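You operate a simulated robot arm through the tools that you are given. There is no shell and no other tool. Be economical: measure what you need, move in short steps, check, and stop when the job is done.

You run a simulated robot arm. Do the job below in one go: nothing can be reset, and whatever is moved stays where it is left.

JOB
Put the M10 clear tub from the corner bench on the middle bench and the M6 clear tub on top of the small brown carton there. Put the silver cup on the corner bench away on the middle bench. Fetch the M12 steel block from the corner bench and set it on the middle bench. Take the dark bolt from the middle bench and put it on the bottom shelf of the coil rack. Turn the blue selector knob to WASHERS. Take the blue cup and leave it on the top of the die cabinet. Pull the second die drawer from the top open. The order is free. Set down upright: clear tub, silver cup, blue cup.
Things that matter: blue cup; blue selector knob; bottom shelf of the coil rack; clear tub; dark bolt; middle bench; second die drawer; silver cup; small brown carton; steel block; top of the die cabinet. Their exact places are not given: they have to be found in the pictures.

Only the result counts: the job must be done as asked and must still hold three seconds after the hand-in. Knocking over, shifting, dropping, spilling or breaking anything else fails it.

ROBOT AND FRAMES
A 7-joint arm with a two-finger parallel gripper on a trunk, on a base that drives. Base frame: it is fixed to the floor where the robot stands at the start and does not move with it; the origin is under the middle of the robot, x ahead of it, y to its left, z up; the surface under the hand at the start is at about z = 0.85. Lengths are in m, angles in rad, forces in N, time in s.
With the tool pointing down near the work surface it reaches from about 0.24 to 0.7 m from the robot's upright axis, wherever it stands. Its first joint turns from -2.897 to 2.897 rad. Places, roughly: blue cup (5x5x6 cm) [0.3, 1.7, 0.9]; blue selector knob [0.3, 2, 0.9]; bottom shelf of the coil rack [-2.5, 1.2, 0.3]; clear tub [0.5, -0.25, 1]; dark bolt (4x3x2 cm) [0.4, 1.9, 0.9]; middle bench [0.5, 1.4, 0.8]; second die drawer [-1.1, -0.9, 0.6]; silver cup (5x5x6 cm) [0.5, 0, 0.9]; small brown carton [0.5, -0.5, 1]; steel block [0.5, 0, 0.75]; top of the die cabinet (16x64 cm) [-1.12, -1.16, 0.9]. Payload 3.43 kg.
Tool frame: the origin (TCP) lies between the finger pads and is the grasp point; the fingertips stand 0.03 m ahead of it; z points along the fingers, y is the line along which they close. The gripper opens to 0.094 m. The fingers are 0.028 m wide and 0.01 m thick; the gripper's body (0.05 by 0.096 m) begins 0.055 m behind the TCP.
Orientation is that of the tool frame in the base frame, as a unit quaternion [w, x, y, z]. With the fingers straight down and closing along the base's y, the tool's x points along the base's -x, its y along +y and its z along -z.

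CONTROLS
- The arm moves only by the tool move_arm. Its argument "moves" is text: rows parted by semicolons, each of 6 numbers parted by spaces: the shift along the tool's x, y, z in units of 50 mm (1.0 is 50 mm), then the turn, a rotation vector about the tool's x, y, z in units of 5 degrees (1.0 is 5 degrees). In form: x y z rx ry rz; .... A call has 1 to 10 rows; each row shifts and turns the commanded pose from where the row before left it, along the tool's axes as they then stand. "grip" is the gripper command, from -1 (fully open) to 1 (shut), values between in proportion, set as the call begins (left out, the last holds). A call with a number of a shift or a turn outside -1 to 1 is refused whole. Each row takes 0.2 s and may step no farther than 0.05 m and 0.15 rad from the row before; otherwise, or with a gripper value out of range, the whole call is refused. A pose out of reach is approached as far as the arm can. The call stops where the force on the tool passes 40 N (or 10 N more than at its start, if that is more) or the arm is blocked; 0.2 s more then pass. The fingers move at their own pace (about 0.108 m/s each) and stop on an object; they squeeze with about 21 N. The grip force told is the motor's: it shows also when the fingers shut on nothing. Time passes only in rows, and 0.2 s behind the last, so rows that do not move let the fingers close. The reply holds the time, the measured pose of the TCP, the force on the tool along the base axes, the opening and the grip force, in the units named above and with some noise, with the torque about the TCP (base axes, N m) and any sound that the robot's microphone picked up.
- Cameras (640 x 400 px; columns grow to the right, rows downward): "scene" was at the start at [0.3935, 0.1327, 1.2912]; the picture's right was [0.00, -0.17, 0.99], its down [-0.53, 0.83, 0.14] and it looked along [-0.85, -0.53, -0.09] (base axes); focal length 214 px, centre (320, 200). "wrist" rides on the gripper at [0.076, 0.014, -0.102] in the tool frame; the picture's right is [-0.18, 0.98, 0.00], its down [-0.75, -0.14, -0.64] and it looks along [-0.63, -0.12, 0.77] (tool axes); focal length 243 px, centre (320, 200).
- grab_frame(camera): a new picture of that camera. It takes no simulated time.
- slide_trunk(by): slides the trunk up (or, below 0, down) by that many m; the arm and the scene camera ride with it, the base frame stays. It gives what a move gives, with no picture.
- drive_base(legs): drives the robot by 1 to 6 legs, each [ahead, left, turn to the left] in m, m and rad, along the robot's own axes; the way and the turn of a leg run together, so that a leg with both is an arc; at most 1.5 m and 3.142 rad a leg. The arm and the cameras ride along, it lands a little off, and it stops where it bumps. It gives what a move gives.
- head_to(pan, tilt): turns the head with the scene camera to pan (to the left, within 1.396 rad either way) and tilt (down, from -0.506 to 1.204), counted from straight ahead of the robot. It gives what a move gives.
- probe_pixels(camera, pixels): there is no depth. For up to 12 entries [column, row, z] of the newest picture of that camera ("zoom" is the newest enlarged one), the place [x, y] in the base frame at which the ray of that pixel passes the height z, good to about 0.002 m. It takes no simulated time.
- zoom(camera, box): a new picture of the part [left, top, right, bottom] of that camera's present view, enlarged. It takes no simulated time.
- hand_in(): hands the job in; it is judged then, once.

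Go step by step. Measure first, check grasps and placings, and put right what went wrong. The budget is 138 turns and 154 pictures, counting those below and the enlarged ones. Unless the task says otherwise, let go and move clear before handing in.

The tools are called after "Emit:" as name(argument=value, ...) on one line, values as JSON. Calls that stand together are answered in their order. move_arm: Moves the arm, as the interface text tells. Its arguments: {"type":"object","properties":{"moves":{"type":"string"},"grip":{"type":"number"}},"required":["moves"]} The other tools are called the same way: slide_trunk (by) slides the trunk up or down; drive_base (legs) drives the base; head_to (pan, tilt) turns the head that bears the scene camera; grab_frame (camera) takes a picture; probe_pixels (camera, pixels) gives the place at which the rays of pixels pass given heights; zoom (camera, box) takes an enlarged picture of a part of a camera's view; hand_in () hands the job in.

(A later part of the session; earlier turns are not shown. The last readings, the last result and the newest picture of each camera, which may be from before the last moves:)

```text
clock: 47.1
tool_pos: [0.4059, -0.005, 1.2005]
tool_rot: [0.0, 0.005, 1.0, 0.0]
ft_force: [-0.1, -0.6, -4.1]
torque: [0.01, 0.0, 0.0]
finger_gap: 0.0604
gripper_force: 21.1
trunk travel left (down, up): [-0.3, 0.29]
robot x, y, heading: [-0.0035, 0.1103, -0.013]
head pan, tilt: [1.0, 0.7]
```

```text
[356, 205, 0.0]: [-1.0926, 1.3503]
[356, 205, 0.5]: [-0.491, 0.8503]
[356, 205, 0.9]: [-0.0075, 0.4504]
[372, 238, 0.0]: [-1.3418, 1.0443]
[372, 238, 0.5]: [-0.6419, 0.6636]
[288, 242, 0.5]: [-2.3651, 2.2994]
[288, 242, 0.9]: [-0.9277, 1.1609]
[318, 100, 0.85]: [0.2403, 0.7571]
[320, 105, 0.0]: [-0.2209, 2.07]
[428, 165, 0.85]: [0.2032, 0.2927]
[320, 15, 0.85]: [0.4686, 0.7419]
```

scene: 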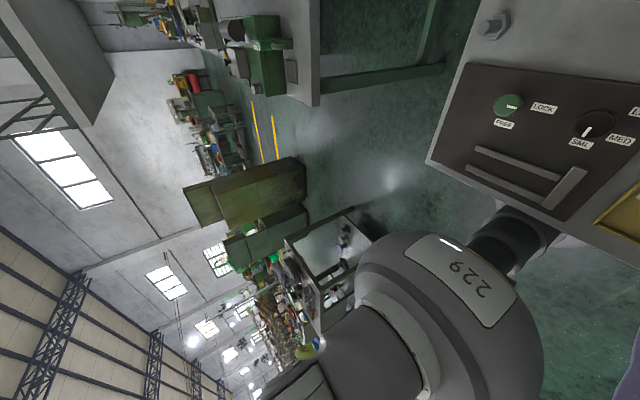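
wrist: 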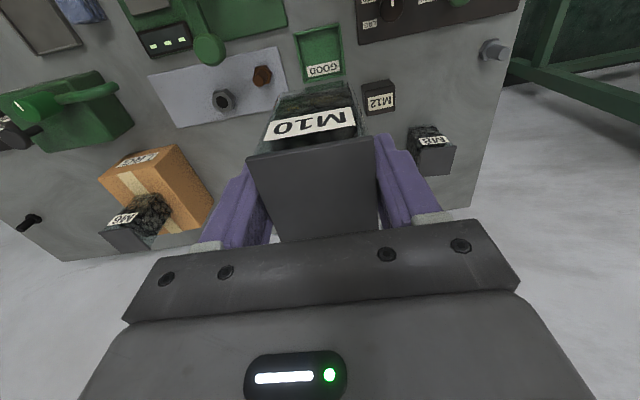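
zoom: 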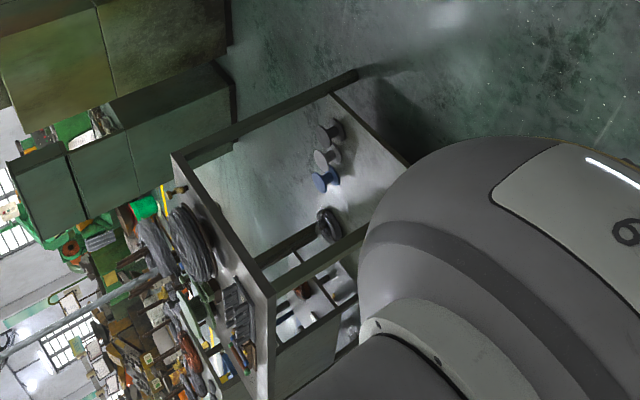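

The rack is far (≈(−1.1,1.35)); the bench front is at x≈0.2, so the base probably caught a bench leg. I back off 0.3 m and then drive left.

Emit:
drive_base(legs=[[-0.3, 0, 0], [0, 0.7, 0]])

Emit:
grab_frame(camera="scene")

```text
clock: 52.5
tool_pos: [0.1178, 0.6798, 1.2013]
tool_rot: [0.0, 0.008, 1.0, 0.0]
ft_force: [0.4, 0.2, -3.8]
torque: [0.0, -0.03, 0.0]
finger_gap: 0.0607
gripper_force: 21.1
trunk travel left (down, up): [-0.3, 0.29]
robot x, y, heading: [-0.2918, 0.7979, -0.017]
head pan, tilt: [1.0, 0.7]
```

```text
118 pictures are left
```

scene: 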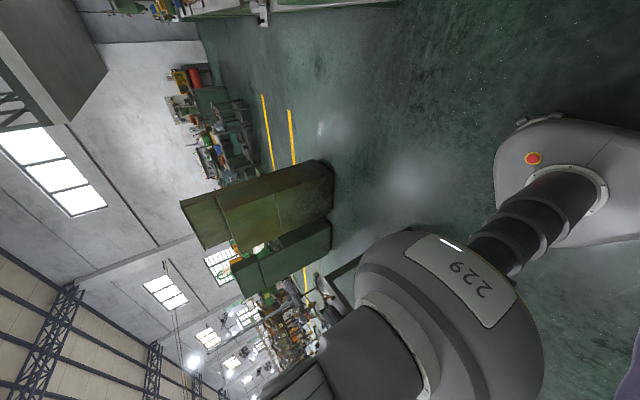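

That worked. I continue left 0.5 m and look at the middle bench.

Emit:
drive_base(legs=[[0, 0.5, 0.017]])

Emit:
head_to(pan=0.1, tilt=-0.45)

Emit:
grab_frame(camera="scene")

Emit:
grab_frame(camera="wrist")

```text
clock: 55.4
tool_pos: [0.1237, 1.178, 1.2008]
tool_rot: [0.001, -0.001, 1.0, 0.001]
ft_force: [0.0, 0.5, -4.3]
torque: [-0.05, -0.01, -0.02]
finger_gap: 0.0607
gripper_force: 20.7
trunk travel left (down, up): [-0.3, 0.29]
robot x, y, heading: [-0.2886, 1.2879, 0.002]
head pan, tilt: [1.0, 0.7]
```

```text
clock: 56.8
tool_pos: [0.1226, 1.178, 1.2]
tool_rot: [0.001, -0.001, 1.0, 0.001]
ft_force: [1.2, 0.1, -4.0]
torque: [-0.01, 0.01, -0.01]
finger_gap: 0.0607
gripper_force: 20.9
trunk travel left (down, up): [-0.3, 0.29]
robot x, y, heading: [-0.2885, 1.2894, 0.0]
head pan, tilt: [0.099, -0.45]
```

```text
117 pictures are left
```

scene: 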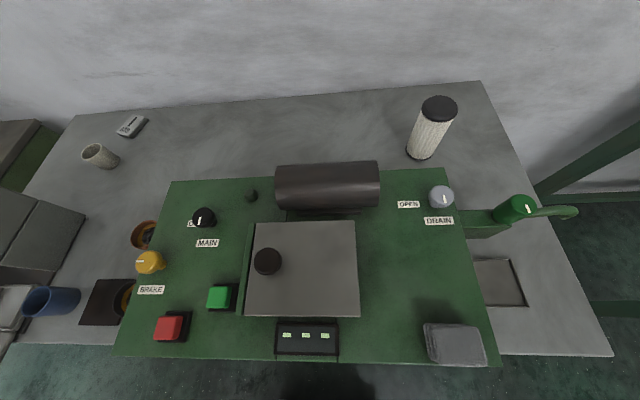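

```text
116 pictures are left
```

wrist: 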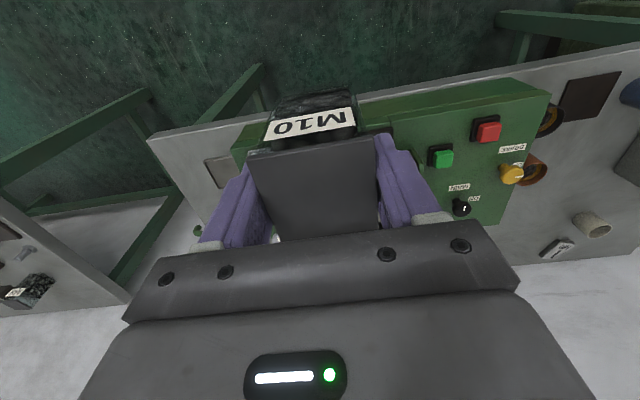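

The middle bench carries a green console, a white roll, blue cup at (50,300) etc. I measure the free rear area and look at the left end.

Emit:
probe_pixels(camera="scene", pixels=[[480, 82, 0.85], [78, 115, 0.85], [170, 182, 0.9], [430, 168, 0.9], [418, 158, 0.85], [275, 165, 0.95], [380, 160, 0.95], [500, 354, 0.85], [112, 165, 0.85], [140, 130, 0.85], [245, 140, 0.85], [330, 130, 0.85]])

Emit:
head_to(pan=0.7, tilt=-0.4)

Emit:
grab_frame(camera="scene")

```text
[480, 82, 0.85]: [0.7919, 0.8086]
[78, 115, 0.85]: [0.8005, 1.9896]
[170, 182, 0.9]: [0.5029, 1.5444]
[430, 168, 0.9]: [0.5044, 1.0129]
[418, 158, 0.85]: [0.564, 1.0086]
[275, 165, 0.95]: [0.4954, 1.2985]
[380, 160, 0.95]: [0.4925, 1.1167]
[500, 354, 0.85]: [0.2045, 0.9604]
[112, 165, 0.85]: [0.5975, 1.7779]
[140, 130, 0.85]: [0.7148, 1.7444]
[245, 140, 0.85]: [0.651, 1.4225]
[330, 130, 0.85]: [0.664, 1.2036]
```

```text
clock: 57.8
tool_pos: [0.1244, 1.1772, 1.2007]
tool_rot: [0.0, -0.001, 1.0, 0.0]
ft_force: [-0.5, 0.3, -3.8]
torque: [0.03, 0.01, 0.02]
finger_gap: 0.0603
gripper_force: 21.0
trunk travel left (down, up): [-0.3, 0.29]
robot x, y, heading: [-0.2909, 1.2908, 0.002]
head pan, tilt: [0.7, -0.4]
```

```text
115 pictures are left
```

scene: 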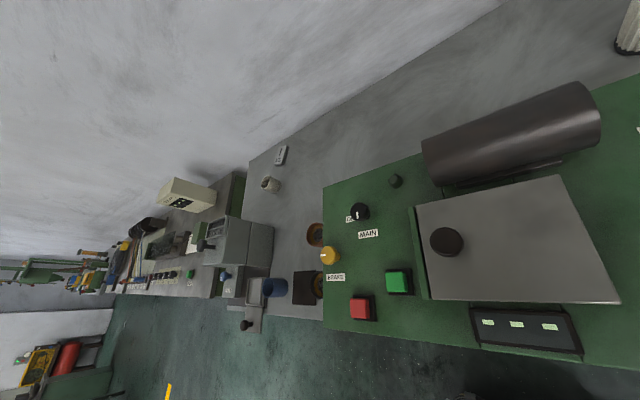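

Rear strip x 0.52–0.79, y 1.1–1.7 of the middle bench is free (console back edge at x≈0.50). I raise the hand a bit, drive ahead 0.26 m and look at the spot.

Emit:
slide_trunk(by=0.12)

Emit:
drive_base(legs=[[0.26, 0, 0]])

Emit:
head_to(pan=0, tilt=0)

Emit:
grab_frame(camera="scene")

Emit:
grab_frame(camera="wrist")

```text
clock: 59.3
tool_pos: [0.1236, 1.178, 1.3202]
tool_rot: [0.0, 0.0, 1.0, 0.0]
ft_force: [-0.5, 0.4, -3.6]
torque: [0.02, -0.03, 0.02]
finger_gap: 0.0602
gripper_force: 20.5
trunk travel left (down, up): [-0.42, 0.17]
robot x, y, heading: [-0.2877, 1.2908, -0.002]
head pan, tilt: [0.7, -0.4]
```

```text
clock: 61.2
tool_pos: [0.3874, 1.1795, 1.3204]
tool_rot: [-0.001, -0.002, 1.0, 0.0]
ft_force: [1.2, -0.4, -4.7]
torque: [-0.04, 0.02, 0.02]
finger_gap: 0.0604
gripper_force: 21.4
trunk travel left (down, up): [-0.42, 0.17]
robot x, y, heading: [-0.0265, 1.2919, 0.002]
head pan, tilt: [0.7, -0.4]
```

```text
clock: 62.2
tool_pos: [0.3856, 1.1793, 1.3202]
tool_rot: [-0.001, -0.001, 1.0, 0.0]
ft_force: [0.1, -0.2, -4.1]
torque: [0.01, 0.01, -0.02]
finger_gap: 0.0605
gripper_force: 21.3
trunk travel left (down, up): [-0.42, 0.17]
robot x, y, heading: [-0.0249, 1.2899, 0.006]
head pan, tilt: [0.0, 0.0]
```

```text
114 pictures are left
```

scene: 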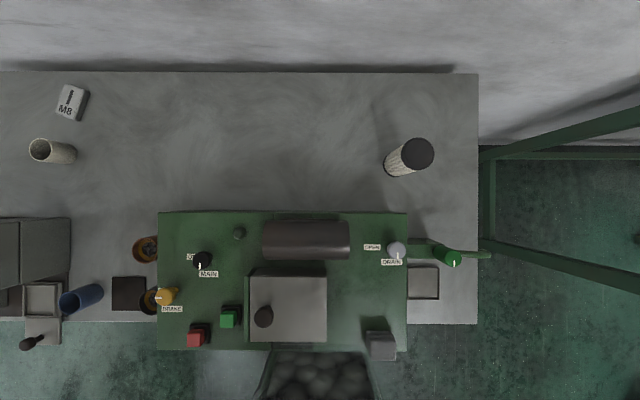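

```text
113 pictures are left
```

wrist: 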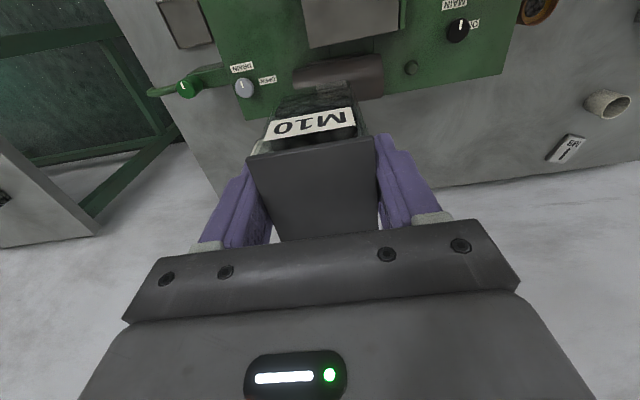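

A clean overhead view: the strip above the console, around (250,150), is free. I probe some points.

Emit:
probe_pixels(camera="scene", pixels=[[250, 150, 0.85], [160, 212, 0.9], [405, 212, 0.9], [477, 74, 0.85], [475, 323, 0.85], [388, 170, 0.85], [265, 222, 0.97], [348, 222, 0.97]])

Emit:
probe_pixels(camera="wrist", pixels=[[583, 118, 0.85], [583, 118, 0.8], [245, 119, 0.9], [547, 160, 0.86], [515, 45, 0.9]])

Emit:
probe_pixels(camera="scene", pixels=[[81, 120, 0.85], [81, 120, 0.8], [57, 118, 0.85]])

```text
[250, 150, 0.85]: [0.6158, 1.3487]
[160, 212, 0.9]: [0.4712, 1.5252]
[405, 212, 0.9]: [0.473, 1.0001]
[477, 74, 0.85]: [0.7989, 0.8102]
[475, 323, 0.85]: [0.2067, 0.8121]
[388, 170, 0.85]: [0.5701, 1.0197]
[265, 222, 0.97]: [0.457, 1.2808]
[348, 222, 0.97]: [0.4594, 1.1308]
```

```text
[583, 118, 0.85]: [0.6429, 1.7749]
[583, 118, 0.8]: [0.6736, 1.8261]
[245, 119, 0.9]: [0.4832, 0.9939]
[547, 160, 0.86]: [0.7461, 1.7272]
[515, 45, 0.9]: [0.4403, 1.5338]
```

```text
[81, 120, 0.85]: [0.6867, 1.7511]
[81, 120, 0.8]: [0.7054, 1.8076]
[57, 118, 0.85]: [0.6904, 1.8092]
```

Target (0.61, 1.33). I carry there and lower to 4 cm above.

Emit:
move_arm(moves="-0.4 0.25 0 0 0 0; -0.75 0.5 0 0 0 0; -0.75 0.5 0 0 0 0; -0.75 0.5 0 0 0 0; -0.75 0.5 0 0 0 0; -0.7 0.5 0 0 0 0; -0.4 0.25 0 0 0 0; 0 0 0.5 0 0 0; 0 0 0.8 0 0 0; 0 0 0.8 0 0 0")

Emit:
move_arm(moves="0 0 0.8 0 0 0; 0 0 0.8 0 0 0; 0 0 0.8 0 0 0; 0 0 0.7 0 0 0; 0 0 0.6 0 0 0; 0 0 0.4 0 0 0; 0 0 0.2 0 0 0; 0 0 0.2 0 0 0; 0 0 0.2 0 0 0; 0 0 0 0 0 0")

Emit:
grab_frame(camera="wrist")

```text
clock: 64.5
tool_pos: [0.613, 1.3288, 1.214]
tool_rot: [-0.001, -0.002, 1.0, -0.001]
ft_force: [0.4, -0.1, -3.9]
torque: [-0.02, 0.03, 0.0]
finger_gap: 0.0604
gripper_force: 21.2
trunk travel left (down, up): [-0.42, 0.17]
robot x, y, heading: [-0.0247, 1.2895, 0.001]
head pan, tilt: [0.0, 0.0]
```

```text
clock: 66.7
tool_pos: [0.6105, 1.3291, 0.98]
tool_rot: [0.0, 0.0, 1.0, 0.0]
ft_force: [-0.3, -0.4, -3.8]
torque: [0.02, 0.02, -0.01]
finger_gap: 0.0605
gripper_force: 21.0
trunk travel left (down, up): [-0.42, 0.17]
robot x, y, heading: [-0.0245, 1.2949, 0.007]
head pan, tilt: [0.0, 0.0]
```

```text
112 pictures are left
```

wrist: 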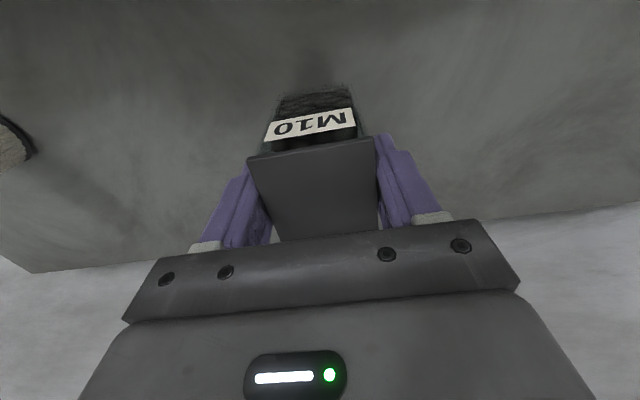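

Now lower the last 4 cm slowly until contact.

Emit:
move_arm(moves="0 0 0.2 0 0 0; 0 0 0.2 0 0 0; 0 0 0.2 0 0 0; 0 0 0.1 0 0 0; 0 0 0 0 0 0")

Emit:
move_arm(moves="0 0 0.07 0 0 0; 0 0 0.07 0 0 0; 0 0 0.07 0 0 0; 0 0 0 0 0 0")

```text
clock: 67.8
tool_pos: [0.6112, 1.3294, 0.9467]
tool_rot: [0.0, -0.001, 1.0, 0.0]
ft_force: [0.0, 0.5, -4.4]
torque: [0.01, 0.01, 0.0]
finger_gap: 0.0604
gripper_force: 20.8
trunk travel left (down, up): [-0.42, 0.17]
robot x, y, heading: [-0.0254, 1.2905, -0.0]
head pan, tilt: [0.0, 0.0]
```

```text
clock: 68.8
tool_pos: [0.6113, 1.3291, 0.9364]
tool_rot: [0.0, -0.002, 1.0, 0.0]
ft_force: [0.3, -1.1, 0.4]
torque: [-0.02, 0.07, -0.02]
finger_gap: 0.0605
gripper_force: 21.3
trunk travel left (down, up): [-0.42, 0.17]
robot x, y, heading: [-0.0249, 1.2898, 0.005]
head pan, tilt: [0.0, 0.0]
```

Contact (force back to ~0). Release, rise to 1.3, then look over the left end.

Emit:
move_arm(moves="0 0 0 0 0 0; 0 0 0 0 0 0; 0 0 -0.5 0 0 0; 0 0 -0.9 0 0 0; 0 0 -0.9 0 0 0; 0 0 -0.9 0 0 0; 0 0 -0.9 0 0 0; 0 0 -0.9 0 0 0; 0 0 -0.9 0 0 0; 0.5 0 -0.7 0 0 0", grip=-1)

Emit:
move_arm(moves="0.9 0 0 0 0 0; 0.9 0 0 0 0 0; 0.9 0 0 0 0 0; 0.9 0 0 0 0 0; 0.9 0 0 0 0 0; 0 0 0 0 0 0")

Emit:
grab_frame(camera="scene")

Emit:
drive_base(legs=[[0, 0.45, 0]])

Emit:
grab_frame(camera="scene")

Emit:
grab_frame(camera="wrist")

```text
clock: 71.0
tool_pos: [0.5874, 1.3292, 1.2626]
tool_rot: [0.0, -0.001, 1.0, -0.001]
ft_force: [0.0, -0.1, 0.6]
torque: [0.01, -0.07, -0.01]
finger_gap: 0.0939
gripper_force: 0.0
trunk travel left (down, up): [-0.42, 0.17]
robot x, y, heading: [-0.0263, 1.2917, 0.003]
head pan, tilt: [0.0, 0.0]
```

```text
clock: 72.5
tool_pos: [0.3603, 1.329, 1.2671]
tool_rot: [0.0, -0.002, 1.0, 0.0]
ft_force: [0.4, 0.7, 0.5]
torque: [-0.01, 0.08, 0.0]
finger_gap: 0.0939
gripper_force: 0.1
trunk travel left (down, up): [-0.42, 0.17]
robot x, y, heading: [-0.0252, 1.2908, -0.001]
head pan, tilt: [0.0, 0.0]
```

```text
111 pictures are left
```

scene: 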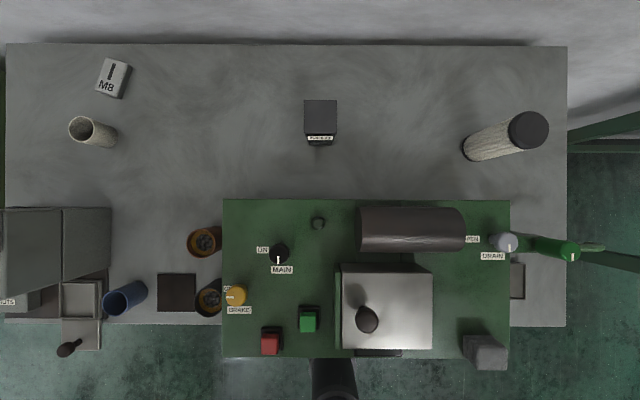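

```text
clock: 75.2
tool_pos: [0.3578, 1.7798, 1.2673]
tool_rot: [0.0, -0.004, 1.0, 0.0]
ft_force: [-0.3, 1.2, -0.4]
torque: [-0.07, 0.0, -0.02]
finger_gap: 0.0939
gripper_force: 0.1
trunk travel left (down, up): [-0.42, 0.17]
robot x, y, heading: [-0.0282, 1.7394, 0.005]
head pan, tilt: [0.0, 0.0]
```

```text
110 pictures are left
```

scene: 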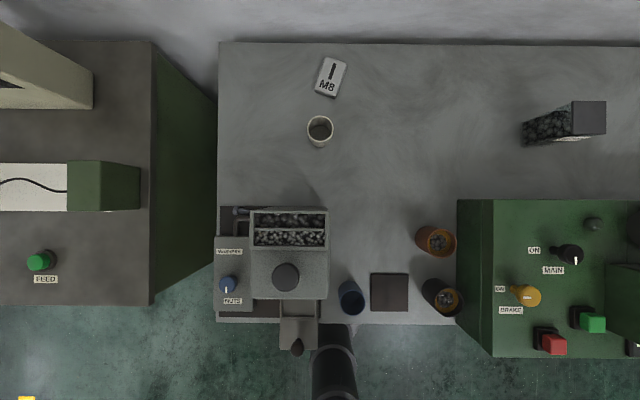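

```text
109 pictures are left
```

wrist: 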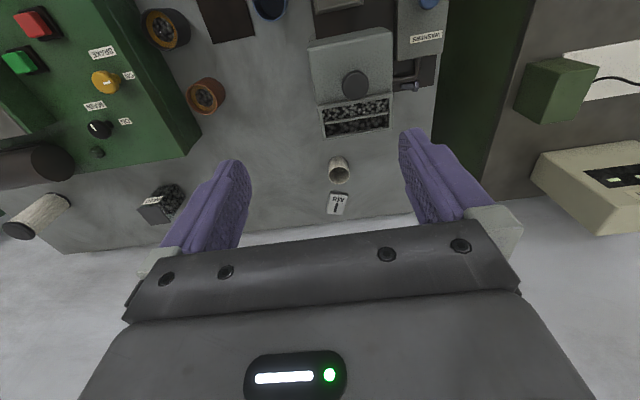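

The dispenser shows the blue knob at (227,283) between labels WASHERS(229,252) and NUTS(232,300); something dark lies at (242,212). I zoom in.

Emit:
zoom(camera="scene", box=[205, 195, 385, 360])

Emit:
zoom(camera="wrist", box=[300, 0, 480, 140])

```text
2.42 times, centred on (295, 278) of scene
```

zoom: 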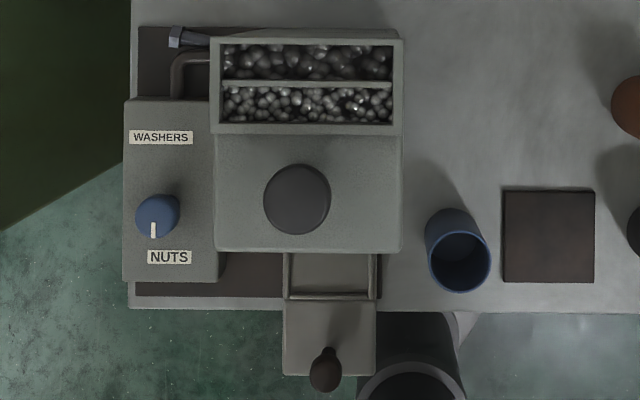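

```text
2.86 times, centred on (390, 70) of wrist
```

zoom: 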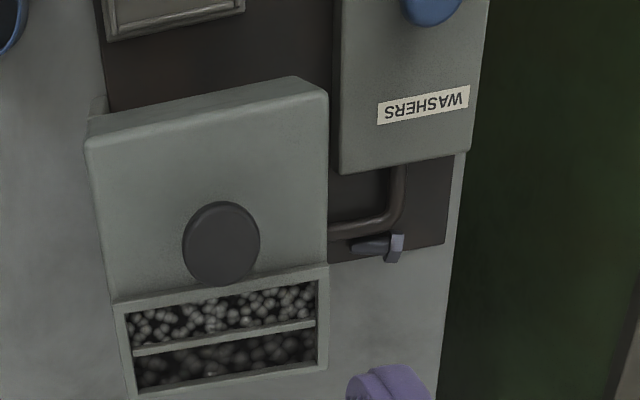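

The bolt lies on the dispenser's base plate at zoom (190,38); the knob's pointer is at NUTS, pointing to −x, WASHERS opposite. I move the hand over the knob to get a second view for heights.

Emit:
probe_pixels(camera="scene", pixels=[[227.6, 283, 0.9], [227.6, 283, 1.0], [241, 210, 0.87], [350, 298, 0.91], [270, 250, 1.0], [330, 250, 1.0], [229, 252, 0.95]])

Emit:
move_arm(moves="0.3 0.9 0 0 0 0; 0.3 0.9 0 0 0 0; 0.3 0.9 0 0 0 0; 0 0 0 0 0 0")

Emit:
grab_frame(camera="scene")

Emit:
grab_frame(camera="wrist")

```text
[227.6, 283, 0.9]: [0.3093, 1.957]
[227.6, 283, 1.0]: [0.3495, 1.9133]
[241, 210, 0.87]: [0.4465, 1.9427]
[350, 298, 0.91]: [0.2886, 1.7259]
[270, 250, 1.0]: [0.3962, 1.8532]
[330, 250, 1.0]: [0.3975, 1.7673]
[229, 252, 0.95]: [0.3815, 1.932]
```

```text
clock: 76.2
tool_pos: [0.3122, 1.9137, 1.2676]
tool_rot: [0.001, -0.004, 1.0, 0.0]
ft_force: [0.1, -0.4, -0.5]
torque: [0.03, 0.02, 0.05]
finger_gap: 0.094
gripper_force: 0.1
trunk travel left (down, up): [-0.42, 0.17]
robot x, y, heading: [-0.0267, 1.7384, 0.008]
head pan, tilt: [0.0, 0.0]
```

```text
106 pictures are left
```

scene: 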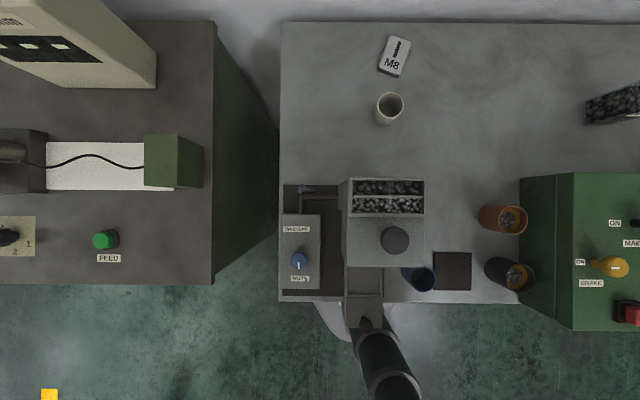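

```text
105 pictures are left
```

wrist: 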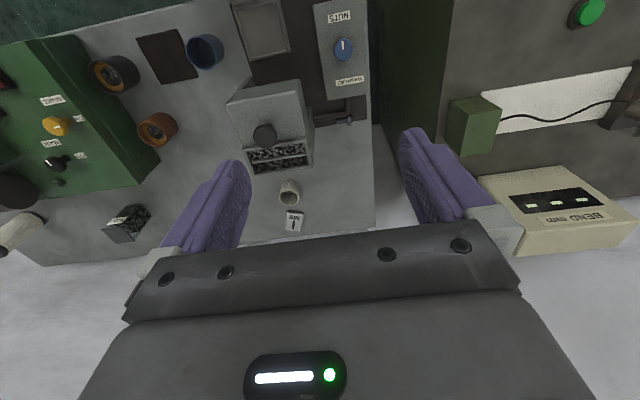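

Emit:
zoom(camera="scene", box=[270, 170, 390, 310])

Emit:
zoom(camera="wrist", box=[220, 0, 390, 160])

Emit:
probe_pixels(camera="scene", pixels=[[299, 260, 0.9], [299, 260, 0.94], [299, 260, 0.98], [308, 190, 0.86], [308, 190, 0.9], [418, 278, 0.91], [418, 278, 0.86], [395, 240, 1.0], [425, 190, 1.0], [425, 190, 0.95]])

Emit:
probe_pixels(camera="wrist", pixels=[[343, 49, 0.9], [343, 49, 0.94], [343, 49, 0.98], [345, 121, 0.86], [345, 121, 0.9], [206, 50, 0.91], [206, 50, 0.86], [264, 136, 1.0], [264, 136, 0.95]])

```text
2.86 times, centred on (330, 240) of scene
```

zoom: 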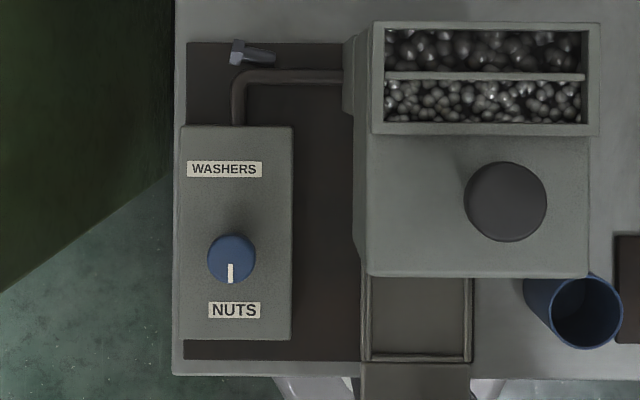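

```text
2.50 times, centred on (305, 80) of wrist
```

zoom: 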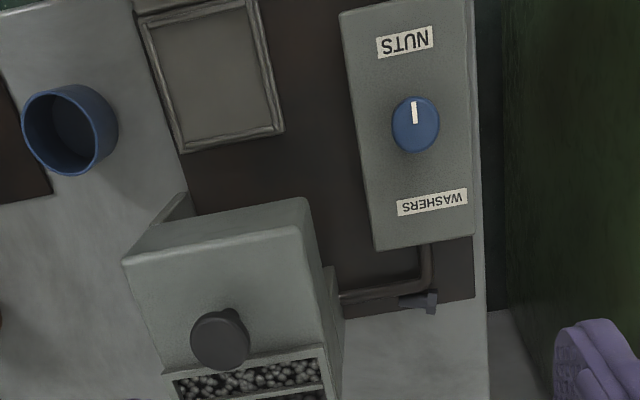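

```text
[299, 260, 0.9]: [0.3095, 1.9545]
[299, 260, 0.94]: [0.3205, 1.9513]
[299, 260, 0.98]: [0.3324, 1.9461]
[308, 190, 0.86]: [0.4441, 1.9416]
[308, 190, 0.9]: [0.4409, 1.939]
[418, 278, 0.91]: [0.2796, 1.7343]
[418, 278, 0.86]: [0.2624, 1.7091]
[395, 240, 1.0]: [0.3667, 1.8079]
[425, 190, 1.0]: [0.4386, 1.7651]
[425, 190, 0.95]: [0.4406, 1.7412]
```

```text
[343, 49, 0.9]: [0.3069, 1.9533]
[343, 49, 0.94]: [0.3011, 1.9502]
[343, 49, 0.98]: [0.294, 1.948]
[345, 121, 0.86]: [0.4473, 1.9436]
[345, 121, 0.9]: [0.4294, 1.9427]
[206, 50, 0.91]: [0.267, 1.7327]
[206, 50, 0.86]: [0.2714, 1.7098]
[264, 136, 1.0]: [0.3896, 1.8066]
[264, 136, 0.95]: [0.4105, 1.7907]
```

Knob top is at z≈0.90, centre (0.309,1.954); bolt at (0.445,1.942), z≈0.86. I probe the panel-box top via the WASHERS and NUTS labels.

Emit:
probe_pixels(camera="scene", pixels=[[296.4, 229.2, 0.86], [296.4, 229.2, 0.89], [299.9, 278.5, 0.86], [299.9, 278.5, 0.89]])

Emit:
probe_pixels(camera="wrist", pixels=[[349.8, 80.4, 0.86], [349.8, 80.4, 0.89], [338.6, 17, 0.86], [338.6, 17, 0.89]])

```text
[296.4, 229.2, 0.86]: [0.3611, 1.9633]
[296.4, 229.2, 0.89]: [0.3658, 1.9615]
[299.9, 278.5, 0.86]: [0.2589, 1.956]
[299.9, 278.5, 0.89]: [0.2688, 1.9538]
```

```text
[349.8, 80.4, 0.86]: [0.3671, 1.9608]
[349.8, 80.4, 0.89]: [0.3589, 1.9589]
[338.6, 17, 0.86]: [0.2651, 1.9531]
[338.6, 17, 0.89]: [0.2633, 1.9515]
```

Box top is at z≈0.874, so the knob stands 2.3 cm above it. I check the neighbour bench's height before turning the hand there.

Emit:
probe_pixels(camera="scene", pixels=[[109, 258, 0.85], [109, 258, 0.95], [109, 258, 1.05], [213, 283, 0.85], [213, 283, 0.95], [175, 135, 0.95], [175, 135, 1.05]])

Emit:
probe_pixels(camera="wrist", pixels=[[588, 12, 0.85], [588, 12, 0.95], [588, 12, 1.05], [447, 100, 0.95], [447, 100, 1.05]])

```text
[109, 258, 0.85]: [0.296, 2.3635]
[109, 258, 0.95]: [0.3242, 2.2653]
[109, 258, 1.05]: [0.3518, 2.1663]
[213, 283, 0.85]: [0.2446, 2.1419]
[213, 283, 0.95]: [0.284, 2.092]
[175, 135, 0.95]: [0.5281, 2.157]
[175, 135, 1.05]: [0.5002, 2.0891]
```

```text
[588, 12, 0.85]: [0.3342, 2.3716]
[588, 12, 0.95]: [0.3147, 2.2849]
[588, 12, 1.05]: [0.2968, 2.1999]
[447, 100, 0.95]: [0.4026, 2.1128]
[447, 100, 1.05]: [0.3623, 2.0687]
```

The neighbour bench is low and ≥2.1 in y, so clear. I go down over the knob with the gap reduced to ~0.05.

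Emit:
move_arm(moves="0.06 0.8 0.6 0 0 0; 0 0 0.95 0 0 0; 0 0 0.95 0 0 0; 0 0 0.95 0 0 0; 0 0 0.95 0 0 0; 0 0 0.95 0 0 0; 0 0 0.9 0 0 0; 0 0 0 0 0 0", grip=-0.1)

Emit:
grab_frame(camera="wrist")

Emit:
head_to(pan=0, tilt=0.9)

Emit:
grab_frame(camera="scene")

```text
clock: 78.0
tool_pos: [0.3073, 1.9532, 0.9532]
tool_rot: [0.0, -0.004, 1.0, 0.0]
ft_force: [-0.3, -0.1, 0.5]
torque: [-0.02, -0.01, -0.03]
finger_gap: 0.0516
gripper_force: 0.1
trunk travel left (down, up): [-0.42, 0.17]
robot x, y, heading: [-0.0291, 1.7374, 0.005]
head pan, tilt: [0.0, 0.0]
```

```text
102 pictures are left
```

wrist: 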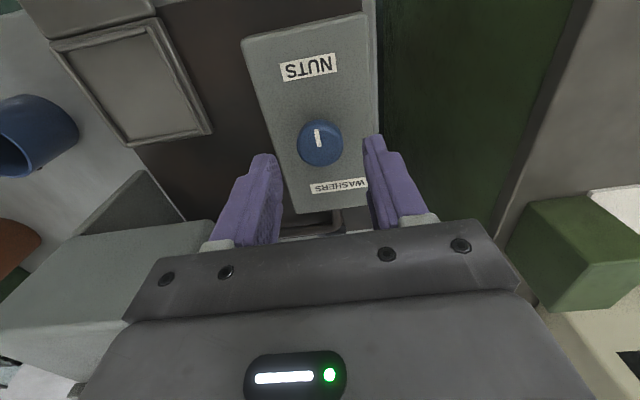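

```text
clock: 79.2
tool_pos: [0.3085, 1.9525, 0.9534]
tool_rot: [0.0, -0.004, 1.0, -0.001]
ft_force: [0.2, -0.3, 0.0]
torque: [-0.04, 0.04, 0.0]
finger_gap: 0.0518
gripper_force: 0.1
trunk travel left (down, up): [-0.42, 0.17]
robot x, y, heading: [-0.0278, 1.7395, 0.009]
head pan, tilt: [0.0, 0.901]
```

```text
101 pictures are left
```

scene: 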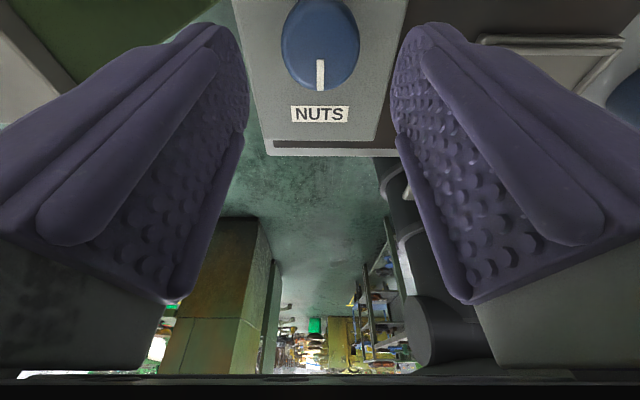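

The knob is centred between the fingers (scene col 320). A quick probe of its centre, then descend and grip.

Emit:
probe_pixels(camera="wrist", pixels=[[320, 142, 0.897]])

Emit:
move_arm(moves="0 0 0.4 0 0 0; 0 0 0.4 0 0 0; 0 0 0.05 0 0 0; 0 0 0 0 0 0")

Emit:
move_arm(moves="0 0 0 0 0 0; 0 0 0 0 0 0; 0 0 0 0 0 0", grip=1)

Emit:
move_arm(moves="0 0 0 0 0 1; 0 0 0 0 0 1; 0 0 0 0 0 1; 0 0 0 0 0 1; 0 0 0 0 0 0")

Emit:
zoom(camera="wrist", box=[200, 0, 440, 220])

```text
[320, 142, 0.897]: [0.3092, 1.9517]
```

```text
clock: 80.2
tool_pos: [0.3071, 1.9543, 0.9114]
tool_rot: [0.001, -0.004, 1.0, 0.0]
ft_force: [0.1, 0.3, -0.5]
torque: [0.04, -0.01, -0.03]
finger_gap: 0.0516
gripper_force: 0.1
trunk travel left (down, up): [-0.42, 0.17]
robot x, y, heading: [-0.0265, 1.7405, 0.004]
head pan, tilt: [0.0, 0.901]
```

```text
clock: 81.0
tool_pos: [0.3082, 1.9521, 0.9109]
tool_rot: [-0.001, -0.003, 1.0, 0.0]
ft_force: [-0.9, -6.6, -4.5]
torque: [-0.13, -0.14, 0.02]
finger_gap: 0.0317
gripper_force: 45.2
trunk travel left (down, up): [-0.42, 0.17]
robot x, y, heading: [-0.0264, 1.7373, 0.004]
head pan, tilt: [0.0, 0.901]
```

```text
clock: 82.2
tool_pos: [0.3079, 1.9526, 0.9121]
tool_rot: [-0.001, 0.17, 0.985, 0.0]
ft_force: [-0.2, -15.3, -8.4]
torque: [-0.22, -0.04, 0.33]
finger_gap: 0.0315
gripper_force: 45.1
trunk travel left (down, up): [-0.42, 0.17]
robot x, y, heading: [-0.0258, 1.739, 0.007]
head pan, tilt: [0.0, 0.901]
```

```text
1.82 times, centred on (320, 110) of wrist
```

zoom: 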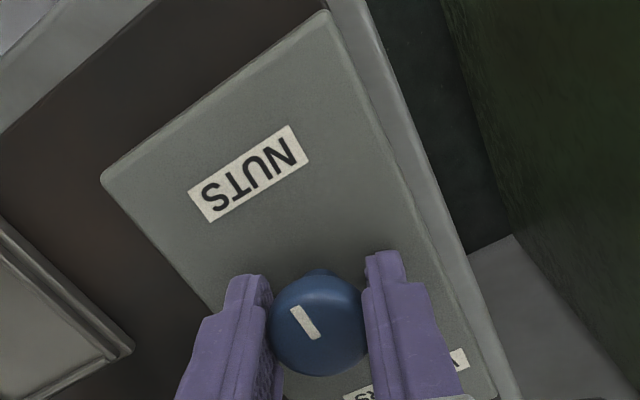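

The knob did not turn with the hand (its pointer still points at NUTS), so clockwise is a stop. I open, turn the hand further clockwise to +90°, then regrip and turn anticlockwise.

Emit:
move_arm(moves="0 0 0 0 0 0; 0 0 0 0 0 1; 0 0 0 0 0 1; 0 0 0 0 0 1; 0 0 0 0 0 1; 0 0 0 0 0 1; 0 0 0 0 0 1; 0 0 0 0 0 1; 0 0 0 0 0 1; 0 0 0 0 0 0", grip=-0.1)

Emit:
zoom(camera="wrist", box=[200, 0, 440, 220])

Emit:
move_arm(moves="0 0 0 0 0 1; 0 0 0 0 0 1; 0 0 0 0 0 1; 0 0 0 0 0 1; 0 0 0 0 0 1; 0 0 0 0 0 1; 0 0 0 0 0 0")

Emit:
move_arm(moves="0 0 0 0 0 0; 0 0 0 0 0 0; 0 0 0 0 0 0; 0 0 0 0 0 -1; 0 0 0 0 0 -1; 0 0 0 0 0 -1; 0 0 0 0 0 0", grip=1)

Emit:
zoom(camera="wrist", box=[200, 0, 440, 220])

```text
clock: 83.5
tool_pos: [0.3112, 1.9648, 0.9136]
tool_rot: [0.002, 0.345, 0.939, 0.007]
ft_force: [6.5, 14.4, -5.4]
torque: [-0.89, 0.96, 1.4]
finger_gap: 0.0528
gripper_force: 1.3
trunk travel left (down, up): [-0.42, 0.17]
robot x, y, heading: [-0.0239, 1.7407, 0.01]
head pan, tilt: [0.0, 0.901]
stopped in row 6: the force on the tool passed its limit at 44 N (the readings are from after the stop); the commanded pose is now the measured one
```

```text
1.82 times, centred on (320, 110) of wrist
```

zoom: 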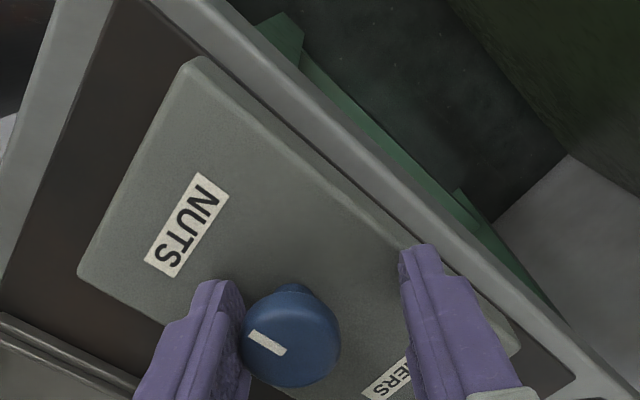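

```text
clock: 84.0
tool_pos: [0.3136, 1.9686, 0.9143]
tool_rot: [0.003, 0.394, 0.919, 0.008]
ft_force: [4.3, 12.9, -6.9]
torque: [-1.64, 1.7, 2.46]
finger_gap: 0.0619
gripper_force: 8.9
trunk travel left (down, up): [-0.42, 0.17]
robot x, y, heading: [-0.0235, 1.7406, 0.014]
head pan, tilt: [0.0, 0.901]
stopped in row 2: the force on the tool passed its limit at 42 N (the readings are from after the stop); the commanded pose is now the measured one
```

```text
clock: 85.2
tool_pos: [0.3024, 1.9617, 0.9141]
tool_rot: [-0.003, 0.33, 0.944, 0.002]
ft_force: [-14.0, -1.4, 23.3]
torque: [-4.22, 0.79, 1.99]
finger_gap: 0.0384
gripper_force: 20.7
trunk travel left (down, up): [-0.42, 0.17]
robot x, y, heading: [-0.0239, 1.7414, 0.012]
head pan, tilt: [0.0, 0.901]
stopped in row 5: the force on the tool passed its limit at 42 N (the readings are from after the stop); the commanded pose is now the measured one
```

```text
1.82 times, centred on (320, 110) of wrist
```

zoom: 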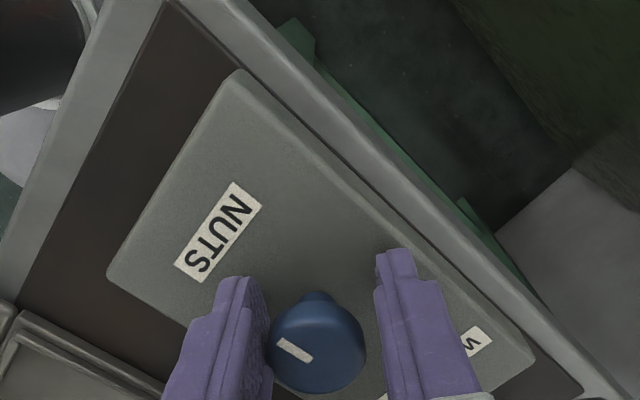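

Something on the hand (probably the camera head in front) pushes against the hopper when turned clockwise. I open, rise straight up and look.

Emit:
move_arm(moves="0 0 0 0 0 0; 0 0 0 0 0 0; 0 0 -0.4 0 0 0; 0 0 -0.8 0 0 0; 0 0 -0.9 0 0 -1; 0 0 -0.9 0 0 -1; 0 0 -0.9 0 0 -1; 0 0 -0.9 0 0 -1; 0 0 -0.9 0 0 -1; 0 0 0 0 0 0", grip=-0.1)

Emit:
head_to(pan=0, tilt=0.3)

Emit:
grab_frame(camera="scene")

Emit:
grab_frame(camera="wrist")

```text
clock: 87.4
tool_pos: [0.3075, 1.9595, 1.1972]
tool_rot: [-0.001, 0.121, 0.993, 0.003]
ft_force: [-1.3, 0.6, 0.3]
torque: [0.0, 0.01, 0.0]
finger_gap: 0.0514
gripper_force: 0.1
trunk travel left (down, up): [-0.42, 0.17]
robot x, y, heading: [-0.0265, 1.7379, 0.01]
head pan, tilt: [0.0, 0.901]
```

```text
clock: 88.4
tool_pos: [0.3052, 1.9592, 1.1968]
tool_rot: [-0.001, 0.12, 0.993, 0.004]
ft_force: [0.1, 0.9, 0.3]
torque: [0.0, 0.02, -0.03]
finger_gap: 0.0515
gripper_force: 0.2
trunk travel left (down, up): [-0.42, 0.17]
robot x, y, heading: [-0.032, 1.7413, 0.015]
head pan, tilt: [0.0, 0.3]
```

```text
97 pictures are left
```

scene: 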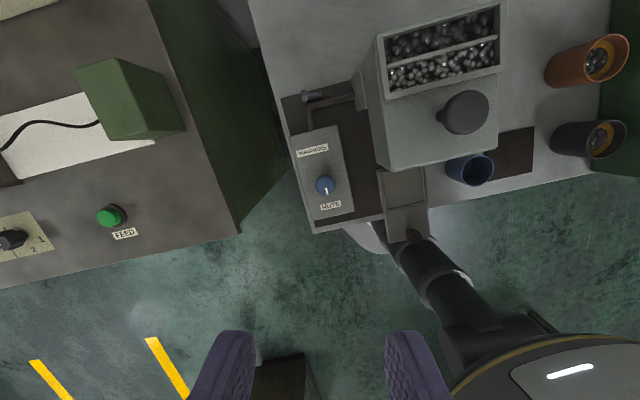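

```text
96 pictures are left
```

wrist: 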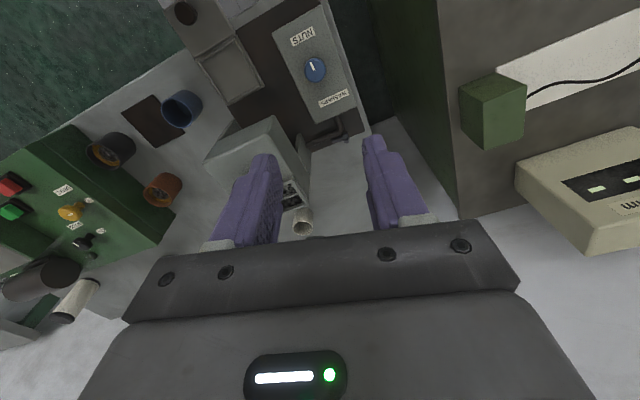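

All still in place. I regrip the knob at about +24° and turn anticlockwise (head side swings to the free side).

Emit:
move_arm(moves="-0.075 -0.095 0.9 0 0 0; 0 0 0.95 0 0 1; 0 0 0.95 0 0 1; 0 0 0.95 0 0 0; 0 0 0.95 0 0 0; 0 0 0.9 0 0 0; 0 0 0.1 0 0 0; 0 0 0 0 0 0", grip=-0.1)

Emit:
move_arm(moves="0 0 0 0 0 0; 0 0 0 0 0 0; 0 0 0 0 0 0; 0 0 0 0 0 -1; 0 0 0 0 0 -1; 0 0 0 0 0 -1; 0 0 0 0 0 -1; 0 0 0 0 0 0", grip=1)

Emit:
zoom(camera="wrist", box=[200, 0, 440, 220])

```text
clock: 90.2
tool_pos: [0.3091, 1.9557, 0.9128]
tool_rot: [-0.001, 0.206, 0.978, 0.004]
ft_force: [-0.5, 2.9, -0.5]
torque: [-0.21, 0.01, 0.16]
finger_gap: 0.0517
gripper_force: 0.0
trunk travel left (down, up): [-0.42, 0.17]
robot x, y, heading: [-0.0276, 1.7404, 0.009]
head pan, tilt: [0.0, 0.3]
```

```text
clock: 92.0
tool_pos: [0.3068, 1.9511, 0.9129]
tool_rot: [-0.002, 0.035, 0.999, 0.001]
ft_force: [-1.8, -6.6, 3.5]
torque: [-0.58, -0.32, -0.03]
finger_gap: 0.0314
gripper_force: 44.9
trunk travel left (down, up): [-0.42, 0.17]
robot x, y, heading: [-0.0287, 1.7369, 0.01]
head pan, tilt: [0.0, 0.3]
stopped in row 8: the force on the tool passed its limit at 40 N (the readings are from after the stop); the commanded pose is now the measured one
```

```text
1.82 times, centred on (320, 110) of wrist
```

zoom: 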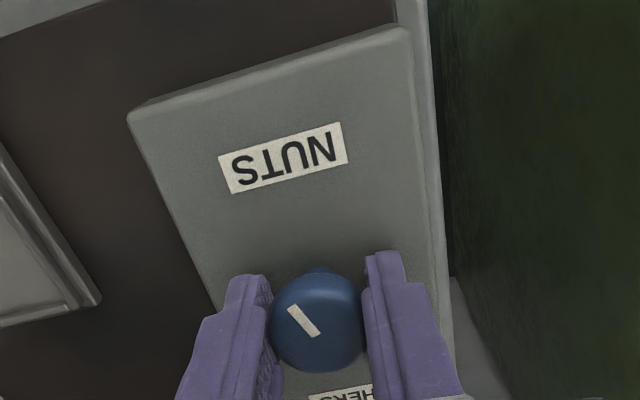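

The pointer moved relative to NUTS with the hand, so anticlockwise works. I go on turning in smaller steps.

Emit:
move_arm(moves="0 0 0 0 0 0; 0 0 0 0 0 -0.7; 0 0 0 0 0 -0.7; 0 0 0 0 0 -0.7; 0 0 0 0 0 -0.7; 0 0 0 0 0 -0.7; 0 0 0 0 0 -0.7; 0 0 0 0 0 0")

Emit:
move_arm(moves="0 0 0 0 0 0; 0 0 0 0 0 -0.7; 0 0 0 0 0 -0.7; 0 0 0 0 0 -0.7; 0 0 0 0 0 -0.7; 0 0 0 0 0 -0.7; 0 0 0 0 0 -0.7; 0 0 0 0 0 0")

Emit:
zoom(camera="wrist", box=[200, 0, 440, 220])

```text
clock: 93.8
tool_pos: [0.307, 1.9523, 0.9133]
tool_rot: [-0.001, -0.15, 0.989, 0.002]
ft_force: [-0.9, -14.0, 18.1]
torque: [-0.55, 0.73, -0.02]
finger_gap: 0.0314
gripper_force: 44.7
trunk travel left (down, up): [-0.42, 0.17]
robot x, y, heading: [-0.0261, 1.7413, 0.01]
head pan, tilt: [0.0, 0.3]
```

```text
clock: 95.6
tool_pos: [0.3073, 1.9529, 0.9127]
tool_rot: [-0.001, -0.327, 0.945, 0.004]
ft_force: [1.3, -17.9, 7.8]
torque: [-0.3, -0.03, -0.01]
finger_gap: 0.0315
gripper_force: 45.6
trunk travel left (down, up): [-0.42, 0.17]
robot x, y, heading: [-0.0278, 1.7374, 0.012]
head pan, tilt: [0.0, 0.3]
```

```text
1.82 times, centred on (320, 110) of wrist
```

zoom: 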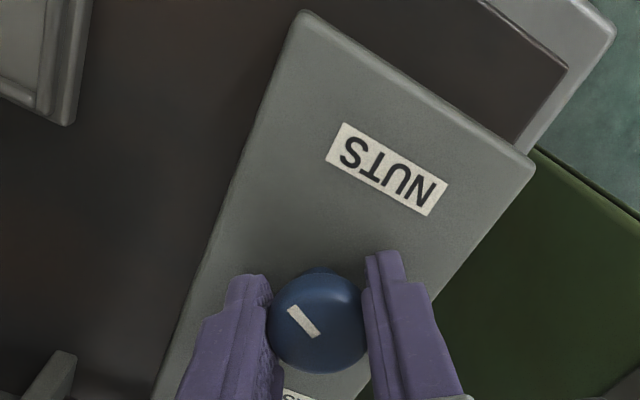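

Turning well (hand at −38°). Continue to about −65° watching the force.

Emit:
move_arm(moves="0 0 0 0 0 -0.7; 0 0 0 0 0 -0.7; 0 0 0 0 0 -0.7; 0 0 0 0 0 -0.7; 0 0 0 0 0 -0.7; 0 0 0 0 0 -0.7; 0 0 0 0 0 -0.7; 0 0 0 0 0 0")

Emit:
move_arm(moves="0 0 0 0 0 0; 0 0 0 0 0 0; 0 0 -0.5 0 0 0; 0 0 -0.5 0 0 0; 0 0 0 0 0 0", grip=-0.1)

Emit:
grab_frame(camera="wrist")

```text
clock: 97.4
tool_pos: [0.3092, 1.9531, 0.9127]
tool_rot: [0.001, -0.521, 0.854, 0.003]
ft_force: [0.7, -16.5, 9.7]
torque: [-0.94, 0.33, 0.03]
finger_gap: 0.0312
gripper_force: 44.6
trunk travel left (down, up): [-0.42, 0.17]
robot x, y, heading: [-0.0249, 1.7385, 0.009]
head pan, tilt: [0.0, 0.3]
```

```text
clock: 98.6
tool_pos: [0.308, 1.9522, 0.9634]
tool_rot: [-0.001, -0.52, 0.854, 0.002]
ft_force: [-0.2, -0.3, 0.0]
torque: [0.03, -0.02, 0.0]
finger_gap: 0.0518
gripper_force: 0.0
trunk travel left (down, up): [-0.42, 0.17]
robot x, y, heading: [-0.0284, 1.7376, 0.007]
head pan, tilt: [0.0, 0.3]
```

```text
93 pictures are left
```

wrist: 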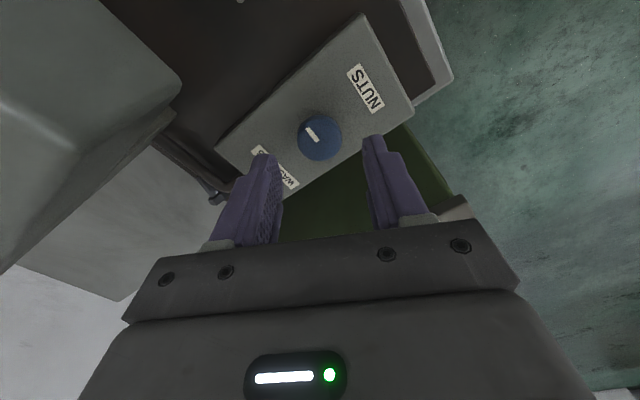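

The pointer has turned ~90° from NUTS; about 85° remain to WASHERS. I turn the hand back +85°, regrip and repeat.

Emit:
move_arm(moves="0 0 0 0 0 1; 0 0 0 0 0 1; 0 0 0 0 0 1; 0 0 0 0 0 1; 0 0 0 0 0 1; 0 0 0 0 0 1; 0 0 0 0 0 1; 0 0 0 0 0 1; 0 0 0 0 0 1; 0 0 0 0 0 1")

Emit:
move_arm(moves="0 0 0 0 0 1; 0 0 0 0 0 1; 0 0 0 0 0 1; 0 0 0 0 0 1; 0 0 0 0 0 1; 0 0 0 0 0 1; 0 0 0 0 0 0.5; 0 0 0.5 0 0 0; 0 0 0.5 0 0 0; 0 0 0 0 0 0")

Emit:
move_arm(moves="0 0 0 0 0 0; 0 0 0 0 0 0; 0 0 0 0 0 -0.7; 0 0 0 0 0 -0.7; 0 0 0 0 0 -0.7; 0 0 0 0 0 -0.7; 0 0 0 0 0 -0.7; 0 0 0 0 0 -0.7; 0 0 0 0 0 -0.7; 0 0 0 0 0 0", grip=1)

Emit:
zoom(camera="wrist", box=[200, 0, 440, 220])

```text
clock: 100.8
tool_pos: [0.3078, 1.9526, 0.9619]
tool_rot: [-0.002, -0.109, 0.994, 0.002]
ft_force: [-0.2, 0.1, 0.4]
torque: [-0.02, 0.0, 0.01]
finger_gap: 0.0517
gripper_force: 0.0
trunk travel left (down, up): [-0.42, 0.17]
robot x, y, heading: [-0.029, 1.7403, 0.007]
head pan, tilt: [0.0, 0.3]
```

```text
clock: 103.0
tool_pos: [0.3066, 1.9557, 0.9127]
tool_rot: [-0.003, 0.173, 0.985, 0.002]
ft_force: [0.9, 0.1, -0.3]
torque: [-0.01, 0.02, -0.02]
finger_gap: 0.0515
gripper_force: 0.1
trunk travel left (down, up): [-0.42, 0.17]
robot x, y, heading: [-0.0285, 1.7379, 0.01]
head pan, tilt: [0.0, 0.3]
```

```text
clock: 105.2
tool_pos: [0.306, 1.9524, 0.9119]
tool_rot: [-0.003, -0.041, 0.999, 0.003]
ft_force: [-14.2, -20.9, -9.3]
torque: [-0.33, 1.07, -0.02]
finger_gap: 0.0317
gripper_force: 45.2
trunk travel left (down, up): [-0.42, 0.17]
robot x, y, heading: [-0.0303, 1.7403, 0.012]
head pan, tilt: [0.0, 0.3]
```

```text
1.82 times, centred on (320, 110) of wrist
```

zoom: 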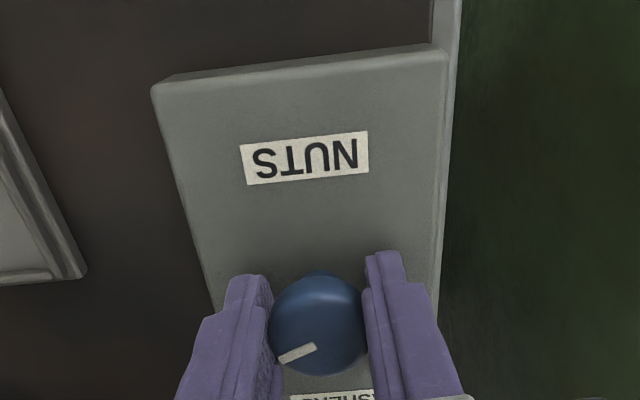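

Good; the pointer needs about 55° more. Continue.

Emit:
move_arm(moves="0 0 0 0 0 -0.7; 0 0 0 0 0 -0.7; 0 0 0 0 0 -0.7; 0 0 0 0 0 -0.7; 0 0 0 0 0 -0.7; 0 0 0 0 0 -0.7; 0 0 0 0 0 -0.7; 0 0 0 0 0 0")

Emit:
move_arm(moves="0 0 0 0 0 -0.7; 0 0 0 0 0 -0.7; 0 0 0 0 0 -0.7; 0 0 0 0 0 -0.7; 0 0 0 0 0 -0.7; 0 0 0 0 0 0")

Emit:
zoom(camera="wrist", box=[200, 0, 440, 220])

```text
clock: 107.0
tool_pos: [0.3071, 1.952, 0.9139]
tool_rot: [-0.002, -0.252, 0.968, 0.003]
ft_force: [-14.8, -21.3, -23.2]
torque: [-0.24, 0.31, -0.02]
finger_gap: 0.0313
gripper_force: 45.2
trunk travel left (down, up): [-0.42, 0.17]
robot x, y, heading: [-0.0264, 1.7406, 0.011]
head pan, tilt: [0.0, 0.3]
```

```text
clock: 108.4
tool_pos: [0.3072, 1.9526, 0.9129]
tool_rot: [-0.001, -0.397, 0.918, 0.003]
ft_force: [-11.7, -23.1, -1.2]
torque: [-0.89, 0.76, 0.02]
finger_gap: 0.0316
gripper_force: 45.0
trunk travel left (down, up): [-0.42, 0.17]
robot x, y, heading: [-0.0273, 1.7375, 0.008]
head pan, tilt: [0.0, 0.3]
```

```text
1.82 times, centred on (320, 110) of wrist
```

zoom: 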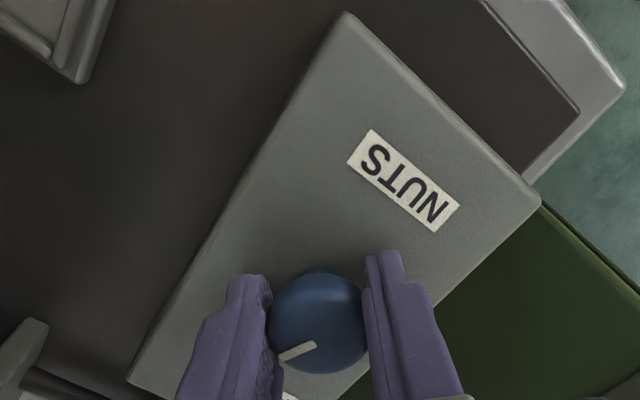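

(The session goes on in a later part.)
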